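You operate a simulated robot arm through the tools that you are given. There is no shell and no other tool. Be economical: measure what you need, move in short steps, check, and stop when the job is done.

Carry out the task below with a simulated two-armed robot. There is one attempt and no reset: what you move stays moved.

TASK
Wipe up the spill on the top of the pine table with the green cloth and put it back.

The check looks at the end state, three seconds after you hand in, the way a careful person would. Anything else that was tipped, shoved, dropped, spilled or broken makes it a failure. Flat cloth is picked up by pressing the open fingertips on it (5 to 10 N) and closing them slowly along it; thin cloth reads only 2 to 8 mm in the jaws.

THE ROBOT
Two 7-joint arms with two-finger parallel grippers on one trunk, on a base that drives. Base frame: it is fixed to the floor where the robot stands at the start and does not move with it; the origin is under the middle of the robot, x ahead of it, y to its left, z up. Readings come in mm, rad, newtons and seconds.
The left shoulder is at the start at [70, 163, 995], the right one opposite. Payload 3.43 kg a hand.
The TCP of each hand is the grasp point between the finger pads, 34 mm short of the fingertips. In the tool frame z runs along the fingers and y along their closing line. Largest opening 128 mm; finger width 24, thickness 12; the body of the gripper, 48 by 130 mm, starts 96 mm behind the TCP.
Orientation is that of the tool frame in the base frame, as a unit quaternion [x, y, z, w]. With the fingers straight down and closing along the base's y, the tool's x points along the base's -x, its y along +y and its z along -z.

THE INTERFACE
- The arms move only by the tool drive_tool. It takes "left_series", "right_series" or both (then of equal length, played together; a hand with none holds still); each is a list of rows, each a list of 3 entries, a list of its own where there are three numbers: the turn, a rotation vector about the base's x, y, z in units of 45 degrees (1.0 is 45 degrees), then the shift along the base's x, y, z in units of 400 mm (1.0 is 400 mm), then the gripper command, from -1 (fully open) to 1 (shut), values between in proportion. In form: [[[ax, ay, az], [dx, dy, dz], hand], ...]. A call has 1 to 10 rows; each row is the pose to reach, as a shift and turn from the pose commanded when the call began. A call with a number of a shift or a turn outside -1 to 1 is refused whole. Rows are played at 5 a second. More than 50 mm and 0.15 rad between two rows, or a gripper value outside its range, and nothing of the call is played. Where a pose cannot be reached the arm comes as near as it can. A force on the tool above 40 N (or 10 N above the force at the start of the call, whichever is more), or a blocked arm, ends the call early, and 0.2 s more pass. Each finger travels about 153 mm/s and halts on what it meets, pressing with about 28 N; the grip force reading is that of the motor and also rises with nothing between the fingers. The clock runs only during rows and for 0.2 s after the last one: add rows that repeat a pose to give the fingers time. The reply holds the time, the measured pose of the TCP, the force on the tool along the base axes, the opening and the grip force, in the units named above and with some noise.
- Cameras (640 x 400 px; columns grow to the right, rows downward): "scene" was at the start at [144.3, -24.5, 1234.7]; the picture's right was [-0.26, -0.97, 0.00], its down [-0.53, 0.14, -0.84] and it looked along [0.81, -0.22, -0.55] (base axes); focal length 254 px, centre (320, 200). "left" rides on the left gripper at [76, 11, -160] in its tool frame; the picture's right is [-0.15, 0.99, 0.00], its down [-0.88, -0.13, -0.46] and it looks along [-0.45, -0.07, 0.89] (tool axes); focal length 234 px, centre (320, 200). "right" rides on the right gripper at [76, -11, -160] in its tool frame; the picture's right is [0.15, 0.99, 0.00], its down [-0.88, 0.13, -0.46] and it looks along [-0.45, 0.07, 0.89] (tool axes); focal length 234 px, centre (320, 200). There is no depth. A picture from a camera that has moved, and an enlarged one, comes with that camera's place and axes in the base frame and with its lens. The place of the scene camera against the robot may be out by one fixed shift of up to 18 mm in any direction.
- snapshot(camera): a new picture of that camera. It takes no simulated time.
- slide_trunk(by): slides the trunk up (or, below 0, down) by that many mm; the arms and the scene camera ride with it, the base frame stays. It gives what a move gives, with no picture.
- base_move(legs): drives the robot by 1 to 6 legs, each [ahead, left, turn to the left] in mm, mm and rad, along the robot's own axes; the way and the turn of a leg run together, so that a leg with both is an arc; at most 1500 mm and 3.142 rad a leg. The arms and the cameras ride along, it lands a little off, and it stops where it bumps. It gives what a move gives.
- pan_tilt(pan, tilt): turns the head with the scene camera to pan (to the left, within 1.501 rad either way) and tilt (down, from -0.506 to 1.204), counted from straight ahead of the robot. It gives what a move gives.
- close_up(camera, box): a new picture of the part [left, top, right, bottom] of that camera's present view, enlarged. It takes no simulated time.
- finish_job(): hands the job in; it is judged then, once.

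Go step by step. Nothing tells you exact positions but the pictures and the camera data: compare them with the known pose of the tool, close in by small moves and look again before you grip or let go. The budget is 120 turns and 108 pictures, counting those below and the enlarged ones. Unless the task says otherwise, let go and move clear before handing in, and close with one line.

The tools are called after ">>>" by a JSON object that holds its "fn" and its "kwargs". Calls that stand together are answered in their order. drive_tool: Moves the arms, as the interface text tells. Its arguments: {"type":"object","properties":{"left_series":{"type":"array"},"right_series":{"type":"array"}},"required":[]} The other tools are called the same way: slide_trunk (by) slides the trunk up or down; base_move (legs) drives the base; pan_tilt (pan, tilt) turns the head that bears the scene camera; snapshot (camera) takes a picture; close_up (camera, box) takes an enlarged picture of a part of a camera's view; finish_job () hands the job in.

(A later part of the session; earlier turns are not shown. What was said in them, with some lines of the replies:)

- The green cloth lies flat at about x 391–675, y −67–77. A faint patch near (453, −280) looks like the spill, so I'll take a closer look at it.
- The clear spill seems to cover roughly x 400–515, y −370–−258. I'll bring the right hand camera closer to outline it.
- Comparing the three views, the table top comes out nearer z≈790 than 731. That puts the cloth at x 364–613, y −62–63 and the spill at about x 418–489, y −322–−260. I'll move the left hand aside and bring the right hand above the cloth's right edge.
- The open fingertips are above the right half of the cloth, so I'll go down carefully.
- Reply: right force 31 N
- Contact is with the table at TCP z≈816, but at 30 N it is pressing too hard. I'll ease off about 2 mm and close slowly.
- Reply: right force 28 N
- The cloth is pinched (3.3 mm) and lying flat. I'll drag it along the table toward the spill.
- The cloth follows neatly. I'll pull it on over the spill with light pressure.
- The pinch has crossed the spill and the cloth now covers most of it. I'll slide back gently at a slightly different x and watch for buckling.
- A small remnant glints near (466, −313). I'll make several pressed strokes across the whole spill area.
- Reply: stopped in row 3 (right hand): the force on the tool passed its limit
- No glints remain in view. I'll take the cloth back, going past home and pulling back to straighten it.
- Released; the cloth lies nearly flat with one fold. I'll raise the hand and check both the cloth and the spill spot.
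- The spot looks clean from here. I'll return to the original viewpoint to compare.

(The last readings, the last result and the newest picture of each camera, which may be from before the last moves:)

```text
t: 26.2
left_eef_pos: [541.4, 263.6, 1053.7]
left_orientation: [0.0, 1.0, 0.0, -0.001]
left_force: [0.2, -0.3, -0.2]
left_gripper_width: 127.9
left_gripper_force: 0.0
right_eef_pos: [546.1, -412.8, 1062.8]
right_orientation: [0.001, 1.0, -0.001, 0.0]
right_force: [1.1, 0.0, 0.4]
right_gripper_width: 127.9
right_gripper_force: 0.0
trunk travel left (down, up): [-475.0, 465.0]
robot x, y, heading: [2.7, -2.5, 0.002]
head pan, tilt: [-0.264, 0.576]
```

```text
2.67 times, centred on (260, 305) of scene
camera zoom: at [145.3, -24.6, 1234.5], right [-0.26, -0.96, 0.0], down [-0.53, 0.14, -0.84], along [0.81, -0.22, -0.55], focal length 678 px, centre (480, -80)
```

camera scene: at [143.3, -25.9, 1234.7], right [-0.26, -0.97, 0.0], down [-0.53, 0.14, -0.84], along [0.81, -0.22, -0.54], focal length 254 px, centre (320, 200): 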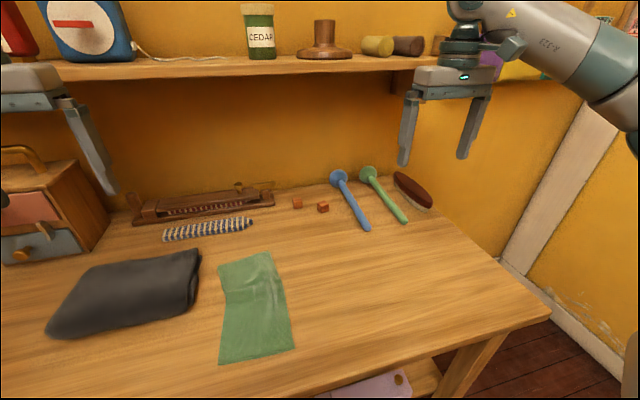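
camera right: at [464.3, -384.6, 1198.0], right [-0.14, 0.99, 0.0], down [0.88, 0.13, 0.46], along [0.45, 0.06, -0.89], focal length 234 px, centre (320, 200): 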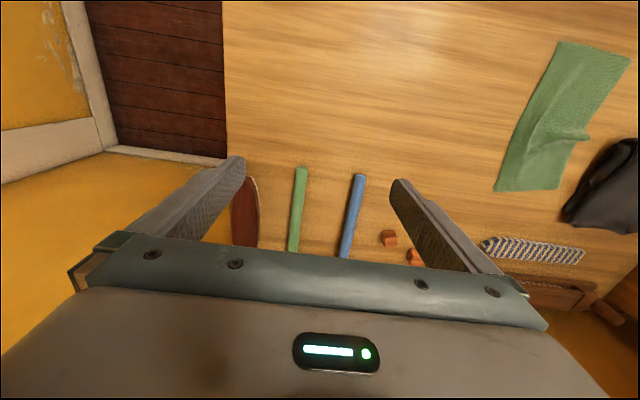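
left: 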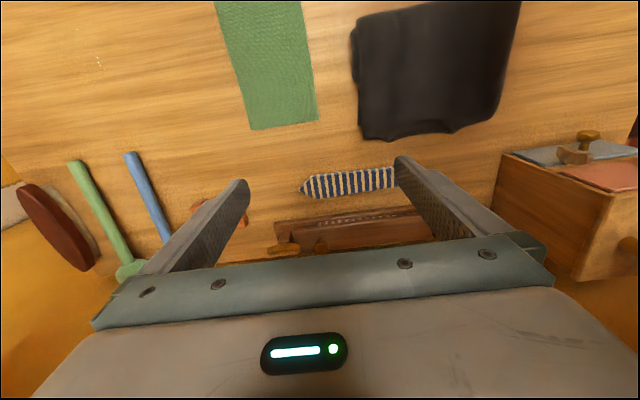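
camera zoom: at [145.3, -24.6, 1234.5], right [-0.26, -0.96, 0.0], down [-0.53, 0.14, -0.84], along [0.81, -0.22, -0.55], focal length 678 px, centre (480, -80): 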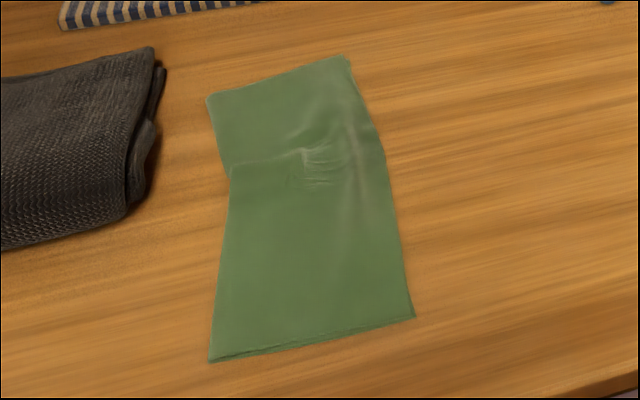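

The spill is gone. The cloth is about 25 mm too far left with a small fold, so I'll nudge it back by pressing open fingertips on it and sliding, starting at the far end.

>>> {"fn": "drive_tool", "kwargs": {"right_series": [[[0, 0, 0], [0.01, 0.1125, -0.045], -1], [[0, 0, 0], [0.02, 0.225, -0.09], -1], [[0, 0, 0], [0.03, 0.3375, -0.135], -1], [[0, 0, 0], [0.04, 0.45, -0.18], -1], [[0, 0, 0], [0.05, 0.5625, -0.225], -0.8], [[0, 0, 0], [0.06, 0.675, -0.27], -0.5], [[0, 0, 0], [0.07, 0.7875, -0.315], -0.25], [[0, 0, 0], [0.08, 0.9, -0.36], -0.25]]}}

>>> {"fn": "drive_tool", "kwargs": {"right_series": [[[0, 0, 0], [0.01, 0.1, -0.05], -0.25], [[0, 0, 0], [0.02, 0.22, -0.1], -0.25], [[0, 0, 0], [0.02, 0.22, -0.18], -0.25], [[0, 0, 0], [0.02, 0.22, -0.2], -0.25]]}}

>>> {"fn": "snapshot", "kwargs": {"camera": "right"}}

>>> {"fn": "snapshot", "kwargs": {"camera": "scene"}}

```text
t: 28.0
left_eef_pos: [541.2, 265.3, 1053.4]
left_orientation: [0.0, 1.0, -0.001, -0.001]
left_force: [0.4, 0.5, -1.3]
left_gripper_width: 128.0
left_gripper_force: 0.2
right_eef_pos: [575.9, -50.8, 919.1]
right_orientation: [0.002, 1.0, -0.003, 0.001]
right_force: [0.0, 0.0, 0.2]
right_gripper_width: 80.1
right_gripper_force: 0.0
trunk travel left (down, up): [-475.0, 465.0]
robot x, y, heading: [0.9, 0.1, 0.001]
head pan, tilt: [-0.264, 0.576]
```

```text
refused: row 2 steps farther than a row can; nothing moved
```

```text
69 pictures are left
camera right: at [498.3, -60.8, 1078.6], right [-0.14, 0.99, -0.01], down [0.88, 0.13, 0.46], along [0.45, 0.06, -0.89], focal length 234 px, centre (320, 200)
```

right: 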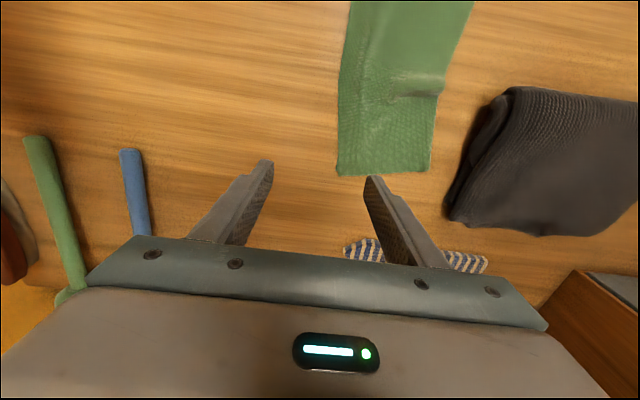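

```text
68 pictures are left
camera scene: at [144.7, -23.6, 1234.6], right [-0.26, -0.96, 0.0], down [-0.53, 0.14, -0.84], along [0.81, -0.22, -0.55], focal length 254 px, centre (320, 200)
```

scene: 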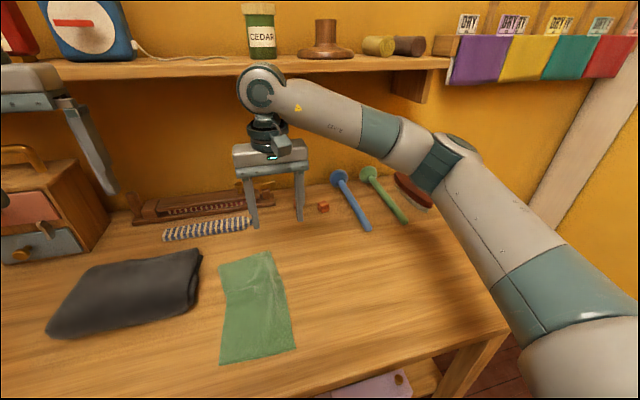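

I'll redo the approach with smaller rows.

>>> {"fn": "drive_tool", "kwargs": {"right_series": [[[0, 0, 0], [0, 0.11, 0], -0.25], [[0, 0, 0], [-0.01, 0.22, -0.02], -0.25], [[0, 0, 0], [-0.01, 0.22, -0.12], -0.25], [[0, 0, 0], [-0.01, 0.22, -0.21], -0.25], [[0, 0, 0], [-0.01, 0.22, -0.23], -0.25]]}}

>>> {"fn": "snapshot", "kwargs": {"camera": "right"}}

>>> {"fn": "close_up", "kwargs": {"camera": "scene", "box": [180, 200, 372, 380]}}

```text
t: 29.2
left_eef_pos: [540.6, 263.0, 1055.8]
left_orientation: [-0.001, 1.0, 0.0, 0.001]
left_force: [0.0, -0.4, 0.3]
left_gripper_width: 128.2
left_gripper_force: 0.0
right_eef_pos: [571.3, 34.6, 826.7]
right_orientation: [0.001, 1.0, -0.002, 0.0]
right_force: [0.1, 0.6, -0.3]
right_gripper_width: 79.8
right_gripper_force: 0.0
trunk travel left (down, up): [-475.0, 465.0]
robot x, y, heading: [2.4, -0.9, -0.002]
head pan, tilt: [-0.264, 0.576]
```

```text
67 pictures are left
camera right: at [494.7, 24.4, 987.1], right [-0.14, 0.99, 0.0], down [0.88, 0.13, 0.46], along [0.45, 0.06, -0.89], focal length 234 px, centre (320, 200)
```

right: 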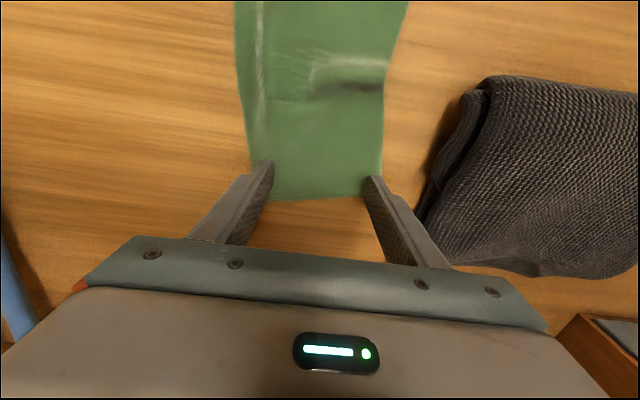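

```text
2.22 times, centred on (276, 290) of scene
camera zoom: at [144.3, -25.3, 1234.7], right [-0.26, -0.97, 0.0], down [-0.53, 0.14, -0.84], along [0.81, -0.22, -0.55], focal length 565 px, centre (418, 0)
```

zoom: 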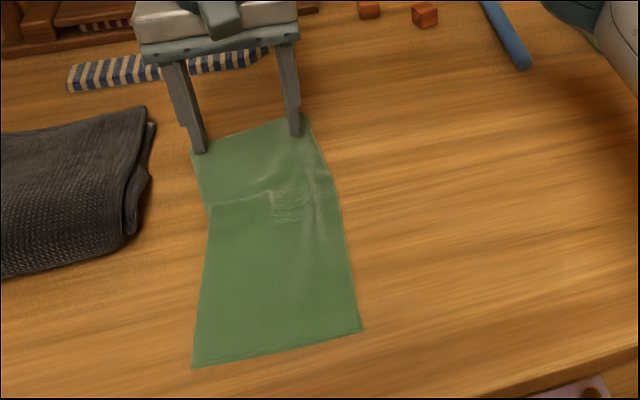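

>>> {"fn": "drive_tool", "kwargs": {"right_series": [[[0, 0, 0], [-0.035, 0, 0], 0.0], [[0, 0, 0], [-0.035, 0, -0.01], 0.1], [[0, 0, 0], [-0.035, 0, -0.018], 0.1], [[0, 0, 0], [-0.035, 0, -0.022], 0.1], [[0, 0, 0], [-0.035, 0, -0.026], 0.1]]}}

```text
t: 30.4
left_eef_pos: [542.0, 263.6, 1055.1]
left_orientation: [0.0, 1.0, 0.001, -0.001]
left_force: [-0.1, 0.2, 0.4]
left_gripper_width: 128.0
left_gripper_force: 0.1
right_eef_pos: [558.8, 35.5, 817.4]
right_orientation: [0.001, 1.0, -0.002, 0.001]
right_force: [-0.8, -0.1, -0.1]
right_gripper_width: 57.6
right_gripper_force: 0.1
trunk travel left (down, up): [-475.0, 465.0]
robot x, y, heading: [1.3, -1.1, -0.001]
head pan, tilt: [-0.264, 0.576]
```

>>> {"fn": "drive_tool", "kwargs": {"right_series": [[[0, 0, 0], [0, 0, -0.003], 0.1], [[0, 0, 0], [0, 0, -0.005], 0.1], [[0, 0, 0], [0, 0, -0.005], 0.1]]}}

```text
t: 31.2
left_eef_pos: [541.5, 263.0, 1054.0]
left_orientation: [0.001, 1.0, 0.001, 0.0]
left_force: [-0.3, 0.2, 0.4]
left_gripper_width: 128.1
left_gripper_force: 0.1
right_eef_pos: [557.6, 35.6, 817.0]
right_orientation: [0.0, 1.0, -0.002, 0.001]
right_force: [2.1, -1.8, 6.8]
right_gripper_width: 57.5
right_gripper_force: 0.2
trunk travel left (down, up): [-475.0, 465.0]
robot x, y, heading: [1.1, 1.2, -0.006]
head pan, tilt: [-0.264, 0.576]
```

At 6.8 N the pressure is about right. I'll slide the far end slightly forward and to the right, with a small turn.

>>> {"fn": "drive_tool", "kwargs": {"right_series": [[[0, 0, -0.03], [0.005, -0.012, 0], 0.1], [[0, 0, -0.06], [0.01, -0.026, 0], 0.1], [[0, 0, -0.09], [0.015, -0.04, 0], 0.1], [[0, 0, -0.11], [0.02, -0.055, 0], 0.1], [[0, 0, -0.12], [0.025, -0.07, 0], 0.1], [[0, 0, -0.12], [0.03, -0.08, 0], 0.1]]}}

>>> {"fn": "snapshot", "kwargs": {"camera": "right"}}

>>> {"fn": "close_up", "kwargs": {"camera": "scene", "box": [180, 200, 372, 380]}}

```text
t: 32.6
left_eef_pos: [540.8, 263.8, 1055.0]
left_orientation: [0.0, 1.0, 0.0, 0.0]
left_force: [0.0, 0.1, -0.8]
left_gripper_width: 127.7
left_gripper_force: 0.1
right_eef_pos: [567.7, 5.3, 815.4]
right_orientation: [0.048, 0.999, -0.002, 0.001]
right_force: [-0.9, 2.7, 8.8]
right_gripper_width: 58.1
right_gripper_force: 0.3
trunk travel left (down, up): [-475.0, 465.0]
robot x, y, heading: [-3.5, 0.2, -0.003]
head pan, tilt: [-0.264, 0.576]
```

```text
65 pictures are left
camera right: at [491.0, 0.9, 975.6], right [-0.05, 1.0, 0.0], down [0.89, 0.05, 0.46], along [0.46, 0.02, -0.89], focal length 234 px, centre (320, 200)
```

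right: 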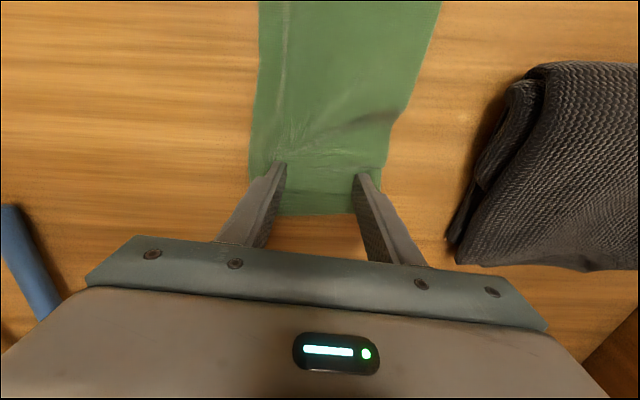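

```text
2.22 times, centred on (276, 290) of scene
camera zoom: at [143.3, -24.8, 1234.8], right [-0.26, -0.96, 0.0], down [-0.53, 0.14, -0.84], along [0.81, -0.22, -0.54], focal length 565 px, centre (418, 0)
```

zoom: 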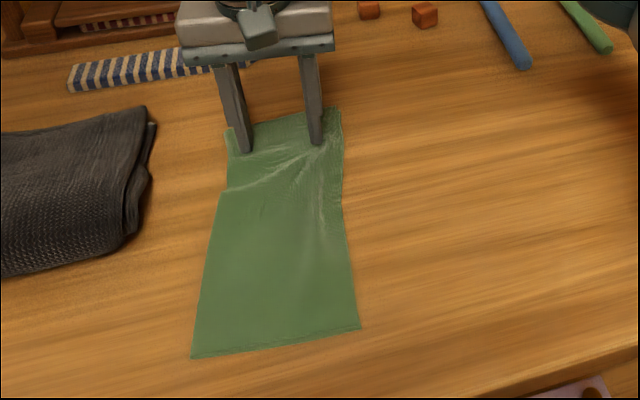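

This works well, and the far end is now in place. Next I'll do the same at the near end, which needs about −24 mm in y and a bit of −x.

>>> {"fn": "drive_tool", "kwargs": {"right_series": [[[0, 0, 0], [0, 0, 0.03], 0.1], [[0, 0, 0.03], [-0.02, 0, 0.07], 0.1], [[0, 0, 0.06], [-0.11, 0.01, 0.07], 0.1], [[0, 0, 0.09], [-0.2, 0.02, 0.07], 0.1], [[0, 0, 0.12], [-0.3, 0.03, 0.07], 0.0], [[0, 0, 0.12], [-0.39, 0.035, 0.06], -0.1], [[0, 0, 0.12], [-0.39, 0.035, 0.03], -0.1]]}}

>>> {"fn": "snapshot", "kwargs": {"camera": "right"}}

>>> {"fn": "close_up", "kwargs": {"camera": "scene", "box": [180, 200, 372, 380]}}

```text
t: 34.2
left_eef_pos: [541.1, 263.1, 1053.5]
left_orientation: [0.0, 1.0, 0.0, 0.0]
left_force: [1.1, -0.3, 0.3]
left_gripper_width: 127.8
left_gripper_force: 0.0
right_eef_pos: [414.9, 17.8, 826.8]
right_orientation: [0.002, 1.0, -0.002, 0.001]
right_force: [0.0, 0.1, 0.1]
right_gripper_width: 70.4
right_gripper_force: 0.1
trunk travel left (down, up): [-475.0, 465.0]
robot x, y, heading: [1.6, 0.7, 0.001]
head pan, tilt: [-0.264, 0.576]
```

```text
63 pictures are left
camera right: at [337.6, 6.8, 987.1], right [-0.14, 0.99, 0.0], down [0.88, 0.13, 0.46], along [0.45, 0.06, -0.89], focal length 234 px, centre (320, 200)
```

right: 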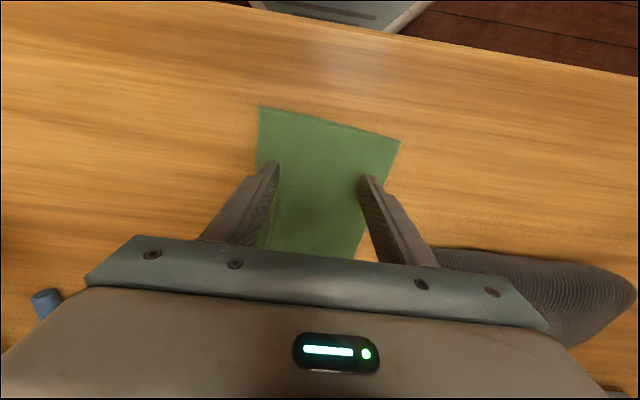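

```text
2.22 times, centred on (276, 290) of scene
camera zoom: at [144.8, -25.3, 1234.6], right [-0.26, -0.96, 0.0], down [-0.53, 0.14, -0.84], along [0.81, -0.22, -0.55], focal length 565 px, centre (418, 0)
```

zoom: 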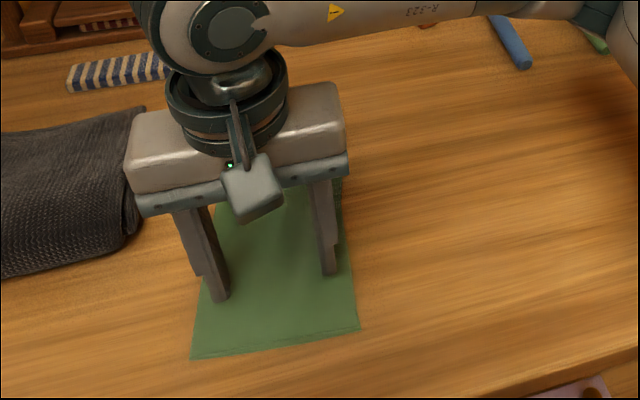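

>>> {"fn": "drive_tool", "kwargs": {"right_series": [[[0, 0, 0], [0, 0, -0.015], -0.1], [[0, 0, 0], [0, 0, -0.023], -0.1], [[0, 0, 0], [0, 0, -0.0275], -0.1], [[0, 0, 0], [0, 0, -0.0275], -0.1]]}}

```text
t: 35.2
left_eef_pos: [540.6, 262.7, 1053.5]
left_orientation: [0.001, 1.0, 0.0, 0.0]
left_force: [-0.3, 0.7, 0.5]
left_gripper_width: 127.9
left_gripper_force: 0.0
right_eef_pos: [414.2, 17.8, 816.7]
right_orientation: [0.002, 1.0, -0.002, 0.002]
right_force: [0.5, 0.7, 1.4]
right_gripper_width: 70.6
right_gripper_force: 0.1
trunk travel left (down, up): [-475.0, 465.0]
robot x, y, heading: [1.3, 0.1, 0.005]
head pan, tilt: [-0.264, 0.576]
```

>>> {"fn": "drive_tool", "kwargs": {"right_series": [[[0, 0, 0], [0, 0, -0.004], -0.1], [[0, 0, 0.04], [-0.009, -0.01, -0.004], -0.1], [[0, 0, 0.08], [-0.018, -0.02, -0.004], -0.1], [[0, 0, 0.12], [-0.027, -0.03, -0.004], -0.1], [[0, 0, 0.15], [-0.036, -0.042, -0.004], -0.1], [[0, 0, 0.15], [-0.038, -0.046, -0.004], -0.1]]}}

>>> {"fn": "snapshot", "kwargs": {"camera": "right"}}

>>> {"fn": "close_up", "kwargs": {"camera": "scene", "box": [180, 200, 372, 380]}}

```text
t: 36.6
left_eef_pos: [540.4, 264.8, 1055.4]
left_orientation: [0.0, 1.0, -0.001, 0.001]
left_force: [-1.4, 0.0, 0.0]
left_gripper_width: 128.1
left_gripper_force: 0.0
right_eef_pos: [397.2, 0.9, 815.8]
right_orientation: [-0.058, 0.998, -0.002, 0.003]
right_force: [3.6, 8.0, 36.3]
right_gripper_width: 70.1
right_gripper_force: 0.0
trunk travel left (down, up): [-475.0, 465.0]
robot x, y, heading: [-2.3, 0.4, -0.004]
head pan, tilt: [-0.264, 0.576]
```

```text
61 pictures are left
camera right: at [322.2, -19.3, 975.3], right [-0.26, 0.97, 0.0], down [0.86, 0.23, 0.46], along [0.44, 0.12, -0.89], focal length 234 px, centre (320, 200)
```

right: 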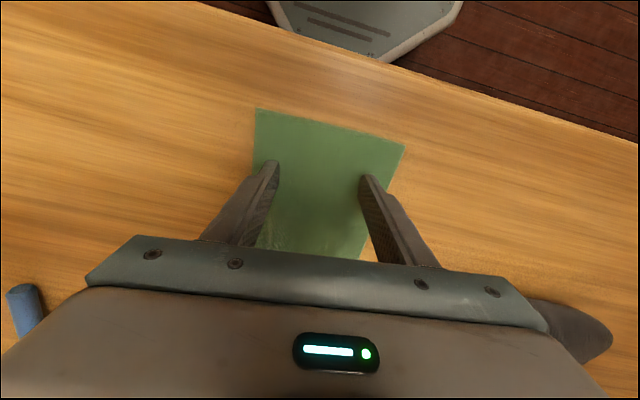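

```text
2.22 times, centred on (276, 290) of scene
camera zoom: at [142.5, -23.9, 1235.2], right [-0.26, -0.97, 0.0], down [-0.52, 0.14, -0.84], along [0.81, -0.22, -0.54], focal length 565 px, centre (418, 0)
```

zoom: 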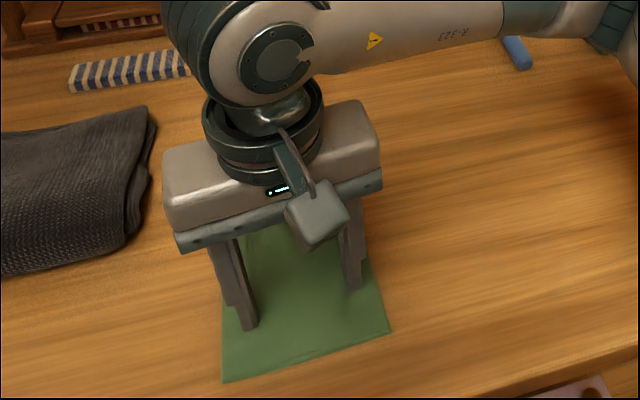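

The near corners now match. I'll lift straight up and move clear to check.

>>> {"fn": "drive_tool", "kwargs": {"right_series": [[[0, 0, 0], [0, 0, 0.02], -0.1], [[0, 0, 0], [0, 0, 0.12], -0.1], [[0, 0, -0.05], [0.02, -0.1, 0.17], -0.3], [[0, 0, -0.1], [0.04, -0.2, 0.22], -0.5], [[0, 0, -0.15], [0.06, -0.3, 0.27], -0.8], [[0, 0, -0.15], [0.08, -0.4, 0.32], -1], [[0, 0, -0.15], [0.1, -0.5, 0.36], -1], [[0, 0, -0.15], [0.14, -0.6, 0.4], -1], [[0, 0, -0.15], [0.18, -0.7, 0.44], -1], [[0, 0, -0.15], [0.22, -0.8, 0.48], -1]]}}

>>> {"fn": "snapshot", "kwargs": {"camera": "scene"}}

>>> {"fn": "close_up", "kwargs": {"camera": "scene", "box": [180, 200, 372, 380]}}

```text
t: 38.8
left_eef_pos: [540.8, 262.3, 1054.7]
left_orientation: [0.0, 1.0, 0.0, -0.001]
left_force: [-0.3, -0.1, -0.4]
left_gripper_width: 127.9
left_gripper_force: 0.0
right_eef_pos: [488.3, -320.5, 1005.4]
right_orientation: [0.001, 1.0, -0.001, 0.001]
right_force: [-0.2, -0.8, -0.7]
right_gripper_width: 128.1
right_gripper_force: 0.1
trunk travel left (down, up): [-475.0, 465.0]
robot x, y, heading: [4.5, 0.4, 0.0]
head pan, tilt: [-0.264, 0.576]
```

```text
59 pictures are left
camera scene: at [143.6, -26.1, 1234.7], right [-0.26, -0.97, 0.0], down [-0.53, 0.14, -0.84], along [0.81, -0.22, -0.54], focal length 254 px, centre (320, 200)
```

scene: 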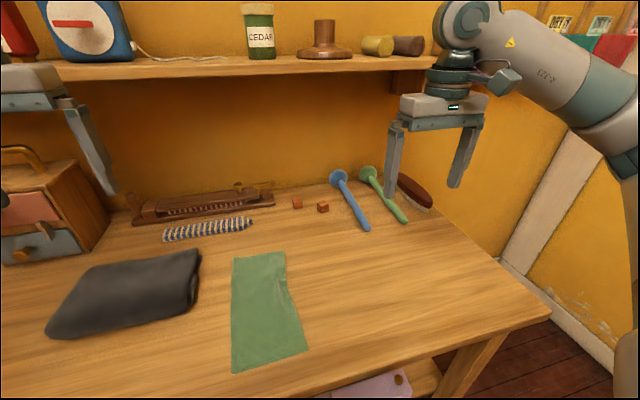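

```text
2.22 times, centred on (276, 290) of scene
camera zoom: at [143.6, -26.1, 1234.7], right [-0.26, -0.97, 0.0], down [-0.53, 0.14, -0.84], along [0.81, -0.22, -0.54], focal length 565 px, centre (418, 0)
```

zoom: 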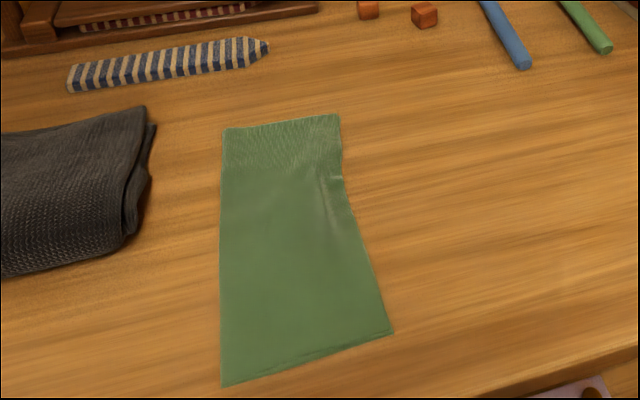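

The cloth is back flat in its original place and everything else looks untouched. One last check of the spill spot from other angles.

>>> {"fn": "drive_tool", "kwargs": {"left_series": [[[0, 0, 0], [0.05, -0.1, 0], -1], [[0, 0, 0], [0.1, -0.2, 0], -1], [[0, 0, 0], [0.15, -0.3, 0], -1], [[0, 0, 0], [0.2, -0.4, 0], -1], [[0, 0, 0], [0.2, -0.5, 0], -1]], "right_series": [[[0, 0, 0], [0.03, -0.05, 0.03], -1], [[0, 0, 0], [0.06, -0.1, 0.06], -1], [[0, 0, 0], [0.09, -0.15, 0.09], -1], [[0, 0, 0], [0.12, -0.2, 0.12], -1], [[0, 0, 0], [0.14, -0.24, 0.15], -1]]}}

>>> {"fn": "close_up", "kwargs": {"camera": "left", "box": [0, 0, 224, 140]}}

>>> {"fn": "close_up", "kwargs": {"camera": "right", "box": [290, 0, 530, 150]}}

```text
t: 40.0
left_eef_pos: [619.7, 62.8, 1052.3]
left_orientation: [0.0, 1.0, 0.001, 0.001]
left_force: [0.0, -0.1, -0.2]
left_gripper_width: 127.8
left_gripper_force: 0.0
right_eef_pos: [541.3, -418.6, 1064.3]
right_orientation: [0.001, 1.0, -0.002, 0.001]
right_force: [-0.4, -1.4, -0.9]
right_gripper_width: 128.1
right_gripper_force: 0.0
trunk travel left (down, up): [-475.0, 465.0]
robot x, y, heading: [3.3, 2.8, -0.002]
head pan, tilt: [-0.264, 0.576]
```

```text
2.86 times, centred on (112, 70) of left
camera zoom: at [545.1, 75.0, 1212.8], right [0.15, 0.99, 0.0], down [0.88, -0.13, 0.46], along [0.45, -0.07, -0.89], focal length 669 px, centre (914, 571)
```

zoom: 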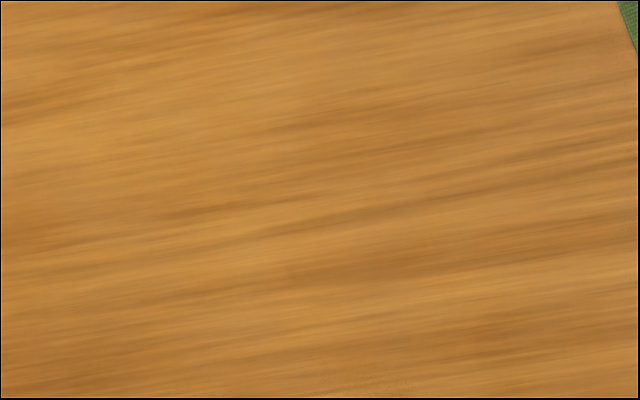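

```text
2.67 times, centred on (410, 75) of right
camera zoom: at [465.3, -428.8, 1223.8], right [-0.14, 0.99, 0.0], down [0.88, 0.13, 0.46], along [0.45, 0.06, -0.89], focal length 624 px, centre (80, 533)
```

zoom: 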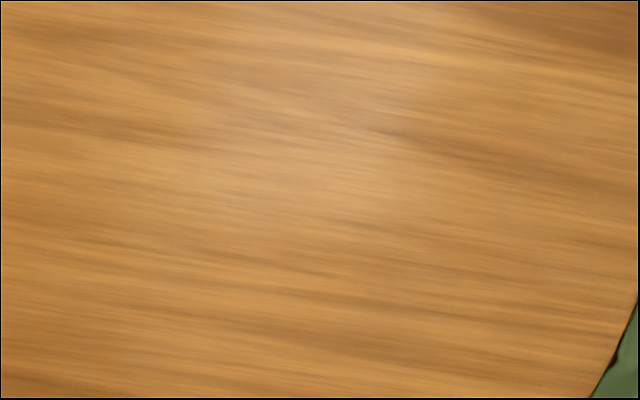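

The table is dry from every angle I checked, the cloth is back in its place, and both hands are clear, so I'm handing in.

>>> {"fn": "finish_job", "kwargs": {}}

```text
The job is handed in.
```

I wiped up the spill with the green cloth and laid the cloth back where it was, nearly flat with a slight crease; nothing else on the table looks moved.
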